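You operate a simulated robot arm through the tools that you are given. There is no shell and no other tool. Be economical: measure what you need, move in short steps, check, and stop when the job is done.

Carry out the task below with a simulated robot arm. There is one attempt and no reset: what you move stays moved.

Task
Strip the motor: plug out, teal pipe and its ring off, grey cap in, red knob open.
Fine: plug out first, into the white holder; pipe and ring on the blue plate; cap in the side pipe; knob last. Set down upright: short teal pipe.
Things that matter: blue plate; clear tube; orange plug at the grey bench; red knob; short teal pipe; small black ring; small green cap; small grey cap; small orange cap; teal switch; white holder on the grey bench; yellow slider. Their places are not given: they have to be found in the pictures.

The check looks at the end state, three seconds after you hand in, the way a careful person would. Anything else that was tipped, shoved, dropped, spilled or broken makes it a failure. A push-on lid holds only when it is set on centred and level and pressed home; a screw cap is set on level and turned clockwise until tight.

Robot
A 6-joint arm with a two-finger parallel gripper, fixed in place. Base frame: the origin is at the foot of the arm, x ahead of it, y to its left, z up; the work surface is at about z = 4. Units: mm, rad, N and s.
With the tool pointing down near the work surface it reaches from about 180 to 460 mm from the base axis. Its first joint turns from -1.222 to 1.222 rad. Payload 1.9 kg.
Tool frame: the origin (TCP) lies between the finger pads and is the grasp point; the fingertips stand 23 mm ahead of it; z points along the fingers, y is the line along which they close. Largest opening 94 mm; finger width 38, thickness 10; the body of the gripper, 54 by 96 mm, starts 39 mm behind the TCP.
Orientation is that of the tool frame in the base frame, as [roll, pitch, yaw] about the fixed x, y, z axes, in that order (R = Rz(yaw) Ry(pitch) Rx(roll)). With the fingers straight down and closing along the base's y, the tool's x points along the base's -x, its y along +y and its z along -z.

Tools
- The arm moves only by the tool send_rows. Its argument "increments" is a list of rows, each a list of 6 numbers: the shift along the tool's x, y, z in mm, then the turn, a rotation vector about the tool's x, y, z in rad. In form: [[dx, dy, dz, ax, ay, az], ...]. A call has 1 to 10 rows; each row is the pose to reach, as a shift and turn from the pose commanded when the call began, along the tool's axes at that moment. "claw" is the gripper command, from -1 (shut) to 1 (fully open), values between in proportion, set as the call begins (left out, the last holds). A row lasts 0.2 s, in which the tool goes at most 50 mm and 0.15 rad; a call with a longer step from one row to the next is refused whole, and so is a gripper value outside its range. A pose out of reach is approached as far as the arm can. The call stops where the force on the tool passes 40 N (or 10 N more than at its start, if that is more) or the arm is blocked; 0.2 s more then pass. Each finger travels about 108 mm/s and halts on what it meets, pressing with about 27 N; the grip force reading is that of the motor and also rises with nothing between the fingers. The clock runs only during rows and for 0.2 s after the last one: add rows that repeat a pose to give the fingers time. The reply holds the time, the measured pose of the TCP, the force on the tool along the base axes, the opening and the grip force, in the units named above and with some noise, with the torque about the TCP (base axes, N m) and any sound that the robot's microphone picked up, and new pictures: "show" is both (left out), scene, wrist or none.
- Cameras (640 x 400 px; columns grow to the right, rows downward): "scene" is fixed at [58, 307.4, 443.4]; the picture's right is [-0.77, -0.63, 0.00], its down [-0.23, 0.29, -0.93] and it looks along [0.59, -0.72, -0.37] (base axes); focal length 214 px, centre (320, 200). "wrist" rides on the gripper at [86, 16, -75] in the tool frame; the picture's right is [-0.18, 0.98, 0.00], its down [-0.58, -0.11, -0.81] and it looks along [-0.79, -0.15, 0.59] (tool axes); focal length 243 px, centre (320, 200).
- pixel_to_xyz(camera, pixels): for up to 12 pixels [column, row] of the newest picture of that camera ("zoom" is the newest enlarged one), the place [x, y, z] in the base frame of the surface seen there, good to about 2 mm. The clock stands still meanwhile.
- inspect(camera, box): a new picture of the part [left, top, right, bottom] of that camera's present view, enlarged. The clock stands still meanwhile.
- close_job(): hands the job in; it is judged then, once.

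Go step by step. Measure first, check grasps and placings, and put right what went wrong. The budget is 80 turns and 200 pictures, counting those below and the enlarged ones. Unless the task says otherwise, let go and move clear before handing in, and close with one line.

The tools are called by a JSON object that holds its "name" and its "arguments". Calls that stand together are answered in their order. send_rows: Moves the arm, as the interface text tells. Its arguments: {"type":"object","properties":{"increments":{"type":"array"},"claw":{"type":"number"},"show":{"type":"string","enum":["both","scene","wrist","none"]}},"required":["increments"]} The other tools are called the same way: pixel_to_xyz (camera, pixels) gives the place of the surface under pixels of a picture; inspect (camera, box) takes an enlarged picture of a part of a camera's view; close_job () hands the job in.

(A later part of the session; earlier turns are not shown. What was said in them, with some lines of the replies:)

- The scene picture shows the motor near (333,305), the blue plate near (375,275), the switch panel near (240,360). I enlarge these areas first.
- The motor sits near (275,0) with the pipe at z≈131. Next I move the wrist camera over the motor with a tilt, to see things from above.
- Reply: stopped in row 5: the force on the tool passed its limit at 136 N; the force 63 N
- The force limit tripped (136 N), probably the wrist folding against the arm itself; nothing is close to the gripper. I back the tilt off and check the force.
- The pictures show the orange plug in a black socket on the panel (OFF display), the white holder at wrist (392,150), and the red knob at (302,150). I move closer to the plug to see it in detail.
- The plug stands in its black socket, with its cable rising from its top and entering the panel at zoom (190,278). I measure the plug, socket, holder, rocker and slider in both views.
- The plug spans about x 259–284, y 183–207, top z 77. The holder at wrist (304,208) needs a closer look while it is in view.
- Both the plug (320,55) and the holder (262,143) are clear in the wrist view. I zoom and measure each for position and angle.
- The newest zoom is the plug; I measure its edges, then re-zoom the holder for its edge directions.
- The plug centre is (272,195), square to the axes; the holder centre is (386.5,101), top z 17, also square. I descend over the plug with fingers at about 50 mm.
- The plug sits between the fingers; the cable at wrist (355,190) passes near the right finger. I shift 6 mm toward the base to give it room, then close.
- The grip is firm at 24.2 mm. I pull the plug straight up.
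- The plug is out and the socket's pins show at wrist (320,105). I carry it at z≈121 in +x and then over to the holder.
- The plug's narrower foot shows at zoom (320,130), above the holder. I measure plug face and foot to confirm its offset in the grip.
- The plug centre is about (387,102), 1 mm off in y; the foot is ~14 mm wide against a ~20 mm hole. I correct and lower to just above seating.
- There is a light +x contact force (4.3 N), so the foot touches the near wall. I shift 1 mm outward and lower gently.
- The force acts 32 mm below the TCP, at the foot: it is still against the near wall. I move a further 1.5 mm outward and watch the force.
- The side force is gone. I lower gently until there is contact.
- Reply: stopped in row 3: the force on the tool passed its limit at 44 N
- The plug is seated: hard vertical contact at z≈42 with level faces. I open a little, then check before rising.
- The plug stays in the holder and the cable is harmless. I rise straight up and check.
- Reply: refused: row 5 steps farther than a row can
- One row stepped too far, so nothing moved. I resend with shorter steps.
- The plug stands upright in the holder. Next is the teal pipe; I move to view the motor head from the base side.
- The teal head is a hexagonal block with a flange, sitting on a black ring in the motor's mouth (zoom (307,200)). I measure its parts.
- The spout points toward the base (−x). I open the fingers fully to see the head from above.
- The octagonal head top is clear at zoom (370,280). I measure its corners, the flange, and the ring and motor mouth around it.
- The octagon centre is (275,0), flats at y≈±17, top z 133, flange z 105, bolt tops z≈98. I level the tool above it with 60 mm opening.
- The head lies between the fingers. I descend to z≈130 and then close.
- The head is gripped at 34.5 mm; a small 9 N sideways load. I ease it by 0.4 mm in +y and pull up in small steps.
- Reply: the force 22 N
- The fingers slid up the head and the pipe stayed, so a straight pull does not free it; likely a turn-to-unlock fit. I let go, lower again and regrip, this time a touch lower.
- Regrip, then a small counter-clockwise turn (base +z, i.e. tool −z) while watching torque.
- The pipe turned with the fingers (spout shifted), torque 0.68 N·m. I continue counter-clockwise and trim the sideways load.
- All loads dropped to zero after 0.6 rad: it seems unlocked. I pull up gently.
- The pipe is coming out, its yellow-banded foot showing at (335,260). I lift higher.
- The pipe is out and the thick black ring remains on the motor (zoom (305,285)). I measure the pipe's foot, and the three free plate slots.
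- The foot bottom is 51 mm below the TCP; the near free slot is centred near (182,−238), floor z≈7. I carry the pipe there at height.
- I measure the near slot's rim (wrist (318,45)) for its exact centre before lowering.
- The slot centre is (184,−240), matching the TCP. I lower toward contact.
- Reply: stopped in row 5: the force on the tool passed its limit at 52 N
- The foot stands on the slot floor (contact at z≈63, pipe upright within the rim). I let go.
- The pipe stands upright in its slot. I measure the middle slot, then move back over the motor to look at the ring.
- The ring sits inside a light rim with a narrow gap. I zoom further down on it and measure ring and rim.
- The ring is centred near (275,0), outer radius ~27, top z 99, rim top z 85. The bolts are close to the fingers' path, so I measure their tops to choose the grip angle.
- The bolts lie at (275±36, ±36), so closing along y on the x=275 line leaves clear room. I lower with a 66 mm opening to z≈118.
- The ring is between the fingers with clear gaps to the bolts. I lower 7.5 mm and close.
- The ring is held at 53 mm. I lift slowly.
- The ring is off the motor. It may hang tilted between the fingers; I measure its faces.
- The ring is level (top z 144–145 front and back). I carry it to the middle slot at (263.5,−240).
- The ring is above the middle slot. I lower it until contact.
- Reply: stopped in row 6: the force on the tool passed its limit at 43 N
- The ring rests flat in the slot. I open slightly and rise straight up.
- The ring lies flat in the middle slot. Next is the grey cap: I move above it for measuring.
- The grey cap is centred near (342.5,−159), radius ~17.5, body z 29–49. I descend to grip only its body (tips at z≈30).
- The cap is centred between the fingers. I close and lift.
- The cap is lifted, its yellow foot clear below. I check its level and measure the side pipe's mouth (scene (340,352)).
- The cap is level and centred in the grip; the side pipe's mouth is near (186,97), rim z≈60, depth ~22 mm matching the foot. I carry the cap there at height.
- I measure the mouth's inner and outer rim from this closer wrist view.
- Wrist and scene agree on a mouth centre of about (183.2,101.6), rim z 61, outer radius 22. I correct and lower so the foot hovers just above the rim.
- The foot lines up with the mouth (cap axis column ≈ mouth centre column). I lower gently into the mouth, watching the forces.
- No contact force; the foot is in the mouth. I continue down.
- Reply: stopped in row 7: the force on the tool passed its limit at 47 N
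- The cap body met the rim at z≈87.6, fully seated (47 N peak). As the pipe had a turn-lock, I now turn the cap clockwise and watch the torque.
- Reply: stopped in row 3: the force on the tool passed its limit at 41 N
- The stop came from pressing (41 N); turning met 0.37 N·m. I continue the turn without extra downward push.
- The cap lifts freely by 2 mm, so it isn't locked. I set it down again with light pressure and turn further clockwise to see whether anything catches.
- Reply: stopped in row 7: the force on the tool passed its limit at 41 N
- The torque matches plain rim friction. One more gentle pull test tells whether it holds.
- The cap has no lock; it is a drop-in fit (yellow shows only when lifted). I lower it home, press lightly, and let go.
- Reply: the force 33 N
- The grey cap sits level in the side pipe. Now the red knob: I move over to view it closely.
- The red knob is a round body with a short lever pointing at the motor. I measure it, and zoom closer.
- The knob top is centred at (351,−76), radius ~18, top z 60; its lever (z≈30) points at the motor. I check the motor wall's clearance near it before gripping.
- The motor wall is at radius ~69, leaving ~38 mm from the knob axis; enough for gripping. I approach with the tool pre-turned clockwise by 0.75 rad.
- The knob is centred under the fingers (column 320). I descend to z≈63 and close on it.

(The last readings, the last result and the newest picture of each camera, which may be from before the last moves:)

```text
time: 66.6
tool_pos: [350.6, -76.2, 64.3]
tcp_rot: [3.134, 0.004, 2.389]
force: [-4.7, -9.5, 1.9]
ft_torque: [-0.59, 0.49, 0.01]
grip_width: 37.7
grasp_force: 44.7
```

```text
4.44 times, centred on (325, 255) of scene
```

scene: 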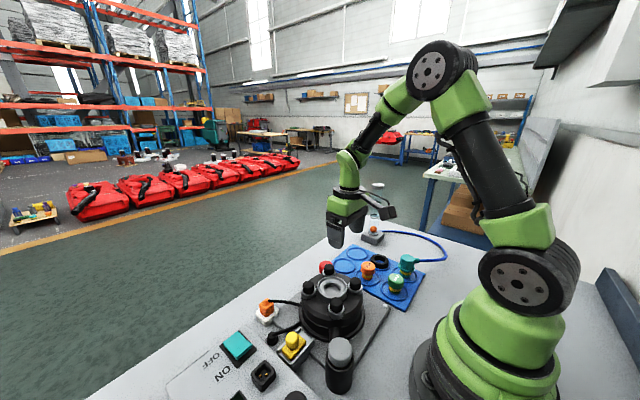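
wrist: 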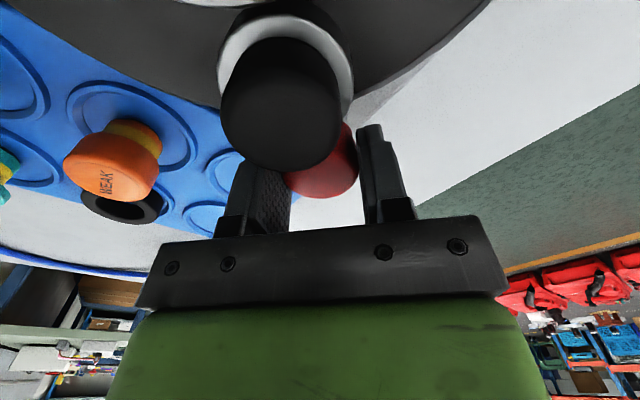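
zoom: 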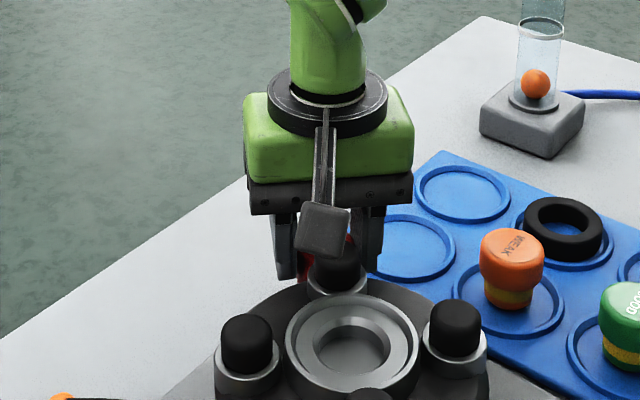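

The knob is gripped (37.7 mm) with an 11 N sideways load; I trim 0.6 mm and turn counter-clockwise in small steps.

{"name": "send_rows", "arguments": {"increments": [[0, -0.6, 0, 0, 0, 0], [0, -0.6, 0, 0, 0, -0.06], [0, -0.6, 0, 0, 0, -0.12], [0, -0.6, 0, 0, 0, -0.2], [0, -0.6, 0, 0, 0, -0.3], [0, -0.6, 0, 0, 0, -0.3]], "show": "wrist"}}

{"name": "inspect", "arguments": {"camera": "wrist", "box": [220, 60, 420, 220]}}

```text
time: 68.0
tool_pos: [351.9, -77.1, 65.0]
tcp_rot: [3.135, 0.006, 2.69]
force: [-4.7, -25.5, -12.1]
ft_torque: [-0.53, 0.64, -0.02]
grip_width: 37.8
grasp_force: 44.5
```

wrist: 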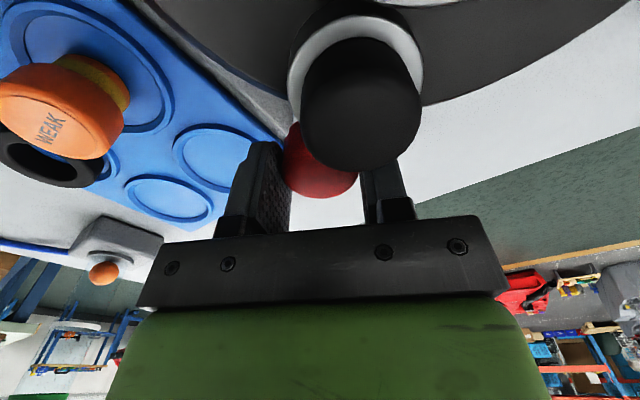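

```text
2.50 times, centred on (320, 140) of wrist
```

zoom: 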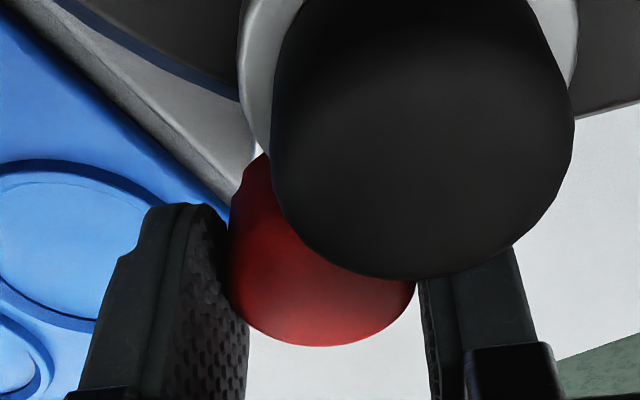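

It turned 0.3 rad with no torque but a growing sideways load (−25 N in y). I let go and look at where the lever is now.

{"name": "send_rows", "arguments": {"increments": [[0, 0, 0, 0, 0, 0], [0, 0, 0, 0, 0, 0]], "claw": 0.2, "show": "none"}}

{"name": "send_rows", "arguments": {"increments": [[0, 0, -30, 0, 0, 0], [10, 0, -75, 0, 0, -0.15], [30, 0, -110, 0, 0, -0.3], [50, 0, -120, 0, 0, -0.45], [50, 0, -120, 0, 0, -0.45]], "show": "both"}}

{"name": "inspect", "arguments": {"camera": "wrist", "box": [280, 60, 400, 160]}}

```text
time: 68.6
tool_pos: [351.8, -75.7, 64.7]
tcp_rot: [3.134, 0.007, 2.69]
force: [-1.0, -0.6, 0.1]
ft_torque: [0.01, -0.03, -0.02]
grip_width: 56.3
grasp_force: 0.1
```

```text
time: 69.8
tool_pos: [304.5, -52.9, 185.0]
tcp_rot: [3.14, 0.009, 3.14]
force: [0.0, -0.3, 0.4]
ft_torque: [0.0, 0.01, 0.01]
grip_width: 56.4
grasp_force: 0.1
```

scene: 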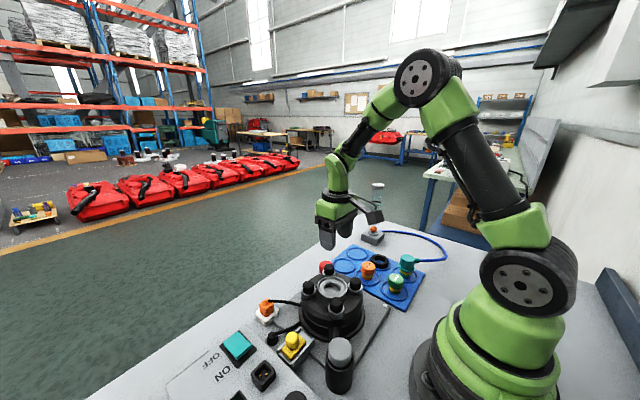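
wrist: 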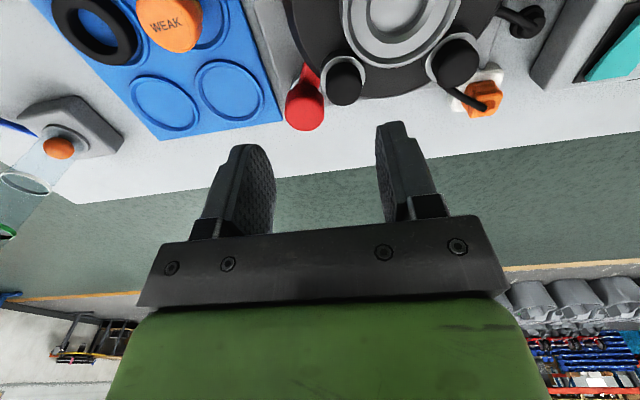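

```text
4.00 times, centred on (340, 110) of wrist
```

zoom: 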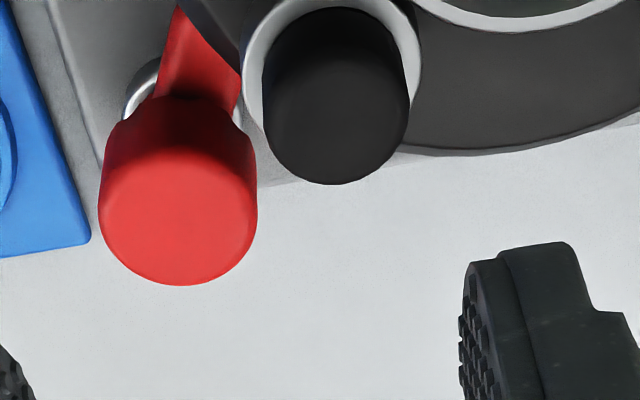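

The lever has swung counter-clockwise, so this direction turns. I measure its new direction and the knob's centre.

{"name": "pixel_to_xyz", "arguments": {"camera": "zoom", "pixels": [[178, 12], [238, 80], [160, 85], [200, 70], [232, 110], [102, 210], [256, 210], [180, 152], [180, 282], [130, 110], [155, 65], [215, 45]]}}

{"name": "inspect", "arguments": {"camera": "scene", "box": [300, 245, 350, 295]}}

```text
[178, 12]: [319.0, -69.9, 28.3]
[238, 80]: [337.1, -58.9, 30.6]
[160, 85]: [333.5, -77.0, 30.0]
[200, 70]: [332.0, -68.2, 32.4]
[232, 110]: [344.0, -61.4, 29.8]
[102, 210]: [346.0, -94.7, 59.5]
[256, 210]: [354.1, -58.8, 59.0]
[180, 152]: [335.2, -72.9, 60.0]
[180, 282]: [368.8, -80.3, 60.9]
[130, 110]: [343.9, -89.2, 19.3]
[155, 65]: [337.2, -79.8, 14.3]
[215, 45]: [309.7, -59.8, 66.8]
```

```text
8.00 times, centred on (325, 270) of scene
```

zoom: 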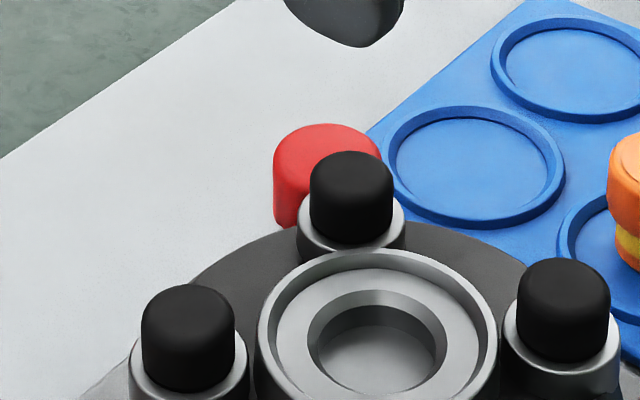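

The lever went from 136° to about 153°, matching my 0.3 rad; a quarter turn needs about 1.27 rad more. I level the tool and return over the knob centre (351.3,−76.6).

{"name": "send_rows", "arguments": {"increments": [[-25, -12, 0, 0, 0.009, 0], [-46.8, -23.7, 30, 0, 0.009, 0], [-46.8, -23.7, 60, 0, 0.009, 0], [-46.8, -23.7, 85, 0, 0.009, 0], [-46.8, -23.7, 85, 0, 0.009, 0]], "claw": 0.25, "show": "none"}}

{"name": "send_rows", "arguments": {"increments": [[0, 0, 0, 0, 0, 0.15], [0, 0, 0, 0, 0, 0.3], [0, 0, 0, 0, 0, 0.45], [0, 0, 0, 0, 0, 0.6], [0, 0, 0, 0, 0, 0.75], [0, 0, 0, 0, 0, 0.75]], "show": "none"}}

```text
time: 71.0
tool_pos: [354.7, -78.0, 98.4]
tcp_rot: [3.139, 0.0, 3.137]
force: [0.0, 0.2, 0.8]
ft_torque: [0.01, 0.03, -0.01]
grip_width: 58.6
grasp_force: 0.0
```

```text
time: 72.4
tool_pos: [352.7, -79.0, 99.8]
tcp_rot: [3.139, -0.003, 2.388]
force: [-0.4, 0.1, -0.1]
ft_torque: [0.01, 0.03, 0.02]
grip_width: 58.7
grasp_force: 0.1
```

The readings put me ~2 mm beyond the axis along the tool's x; I correct, descend and close.

{"name": "send_rows", "arguments": {"increments": [[2, 0, 15, 0, 0, 0], [2, 0, 30, 0, 0, 0], [2, 0, 35.5, 0, 0, 0], [2, 0, 35.5, 0, 0, 0]], "show": "none"}}

{"name": "send_rows", "arguments": {"increments": [[0, 0, 0, 0, 0, 0], [0, 0, 0, 0, 0, 0], [0, 0, 0, 0, 0, 0]], "claw": -1, "show": "none"}}

```text
time: 73.4
tool_pos: [352.3, -76.5, 64.0]
tcp_rot: [3.139, -0.003, 2.388]
force: [0.5, 0.7, -0.8]
ft_torque: [0.01, 0.04, -0.01]
grip_width: 58.7
grasp_force: 0.2
```

```text
time: 74.2
tool_pos: [350.7, -77.1, 63.9]
tcp_rot: [3.14, -0.001, 2.39]
force: [2.9, 0.2, -4.9]
ft_torque: [-0.15, 0.18, -0.01]
grip_width: 36.8
grasp_force: 44.6
```

The grip is now clean (small loads). I turn counter-clockwise in steps.

{"name": "send_rows", "arguments": {"increments": [[0, 0, 0, 0, 0, -0.08], [0, 0, 0, 0, 0, -0.16], [0, 0, 0, 0, 0, -0.24], [0, 0, 0, 0, 0, -0.32], [0, 0, 0, 0, 0, -0.4], [0, 0, 0, 0, 0, -0.4]], "show": "none"}}

{"name": "send_rows", "arguments": {"increments": [[0, 0, 0, 0, 0, -0.08], [0, 0, 0, 0, 0, -0.16], [0, 0, 0, 0, 0, -0.24], [0, 0, 0, 0, 0, -0.32], [0, 0, 0, 0, 0, -0.4], [0, 0, 0, 0, 0, -0.4]], "show": "none"}}

```text
time: 75.6
tool_pos: [351.9, -76.6, 64.4]
tcp_rot: [3.138, -0.004, 2.792]
force: [-2.4, 3.8, -11.6]
ft_torque: [-0.73, -0.87, 0.01]
grip_width: 36.4
grasp_force: 44.9
```

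```text
time: 77.0
tool_pos: [353.1, -77.4, 63.3]
tcp_rot: [3.138, 0.0, -3.093]
force: [1.9, 11.5, 0.4]
ft_torque: [-0.28, 0.83, 0.0]
grip_width: 36.9
grasp_force: 44.8
```

It keeps turning freely (no axial torque), total about 1.1 rad. I finish the quarter turn.

{"name": "send_rows", "arguments": {"increments": [[0, 0, 0, 0, 0, -0.08], [0, 0, 0, 0, 0, -0.16], [0, 0, 0, 0, 0, -0.24], [0, 0, 0, 0, 0, -0.32], [0, 0, 0, 0, 0, -0.4], [0, 0, 0, 0, 0, -0.47], [0, 0, 0, 0, 0, -0.47]], "show": "wrist"}}

{"name": "inspect", "arguments": {"camera": "wrist", "box": [220, 60, 420, 220]}}

```text
time: 78.6
tool_pos: [352.4, -76.0, 64.2]
tcp_rot: [3.139, -0.001, -2.623]
force: [-0.3, 11.0, -0.1]
ft_torque: [-0.49, 0.05, -0.6]
grip_width: 37.7
grasp_force: 44.8
```

wrist: 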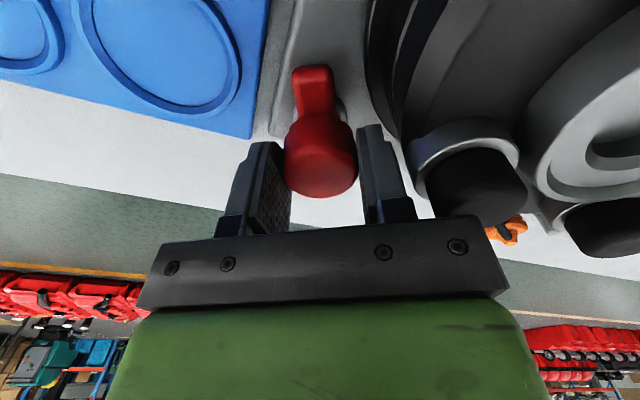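

```text
2.50 times, centred on (320, 140) of wrist
5 turns are left
```

zoom: 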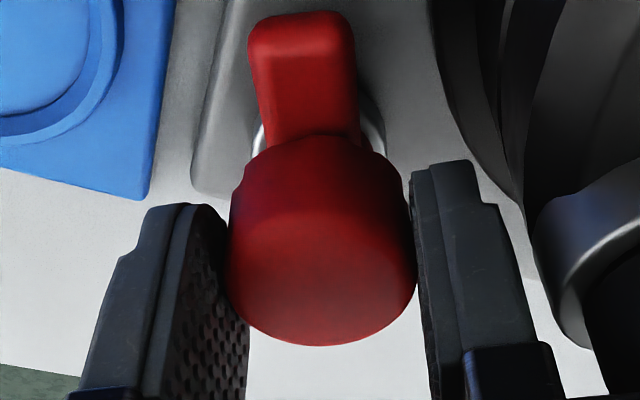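

A −0.6 N·m torque now opposes: the knob has reached its open stop, with the lever swung away from the motor. I let go and rise clear.

{"name": "send_rows", "arguments": {"increments": [[0, 0, 0, 0, 0, 0], [0, 0, 0, 0, 0, 0]], "claw": 0.0, "show": "none"}}

{"name": "send_rows", "arguments": {"increments": [[0, 0, -25, 0, 0, 0], [0, 0, -65, 0, 0, 0], [20, 0, -105, 0, 0, 0], [40, 0, -140, 0, 0, 0], [40, 0, -180, 0, 0, 0], [40, 0, -180, 0, 0, 0]], "show": "both"}}

{"name": "inspect", "arguments": {"camera": "scene", "box": [220, 230, 440, 400]}}

{"name": "inspect", "arguments": {"camera": "wrist", "box": [220, 0, 440, 160]}}

```text
time: 79.2
tool_pos: [352.8, -77.5, 62.8]
tcp_rot: [3.139, 0.003, -2.623]
force: [0.6, -0.7, 0.3]
ft_torque: [-0.02, 0.03, 0.06]
grip_width: 46.6
grasp_force: 0.1
```

```text
time: 80.6
tool_pos: [317.1, -98.1, 245.5]
tcp_rot: [3.138, 0.001, -2.624]
force: [-0.8, 0.9, 0.1]
ft_torque: [0.04, 0.0, -0.04]
grip_width: 46.9
grasp_force: 0.0
```

scene: 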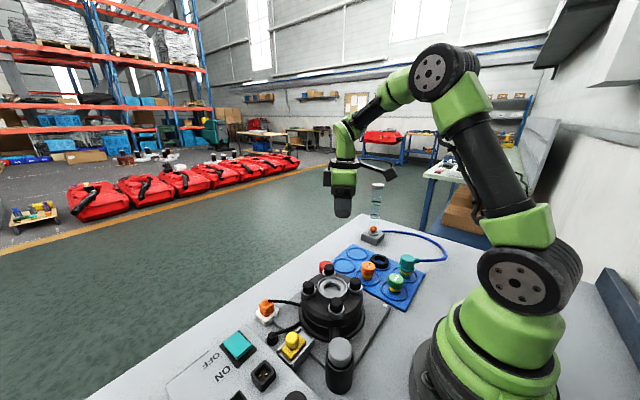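
wrist: 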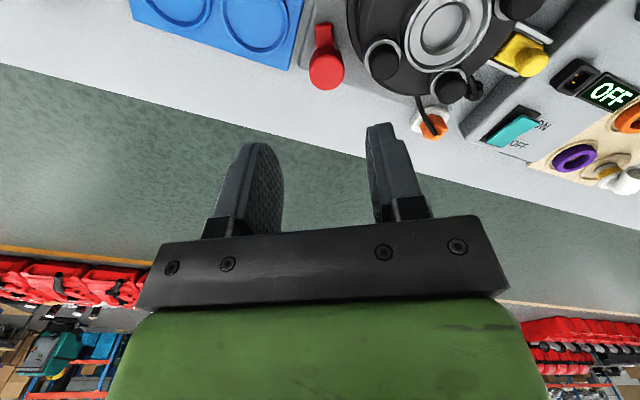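

```text
2.35 times, centred on (330, 315) of scene
```

zoom: 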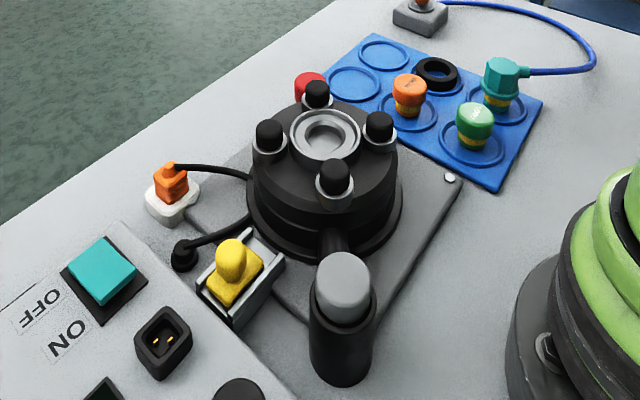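

```text
2.50 times, centred on (330, 80) of wrist
4 turns are left
```

zoom: 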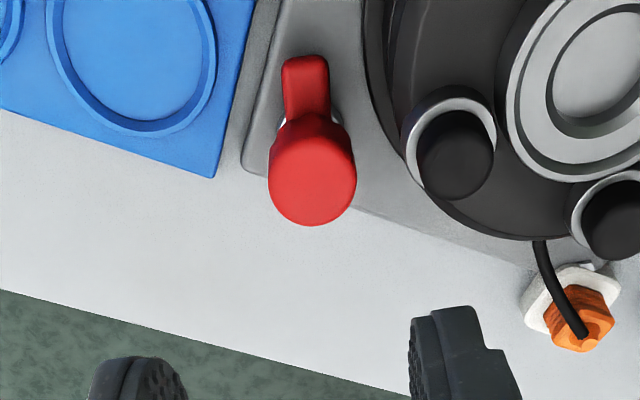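

The final pictures show the plug in the white holder, pipe upright and ring flat on the blue plate, and the grey cap level in the side pipe. The knob is turned to its stop and the arm is clear, so I hand in.

{"name": "close_job", "arguments": {}}

```text
The job is handed in.
```

I handed the job in with every step done. The orange plug is in the white holder. The teal pipe stands upright on the blue plate, with the black ring flat in the slot beside it. The grey cap is seated level in the side pipe as a drop-in fit: pressing and turning it did not make it lock. The red knob was turned last, counter-clockwise about a quarter turn, until it met resistance that I took as its open stop.
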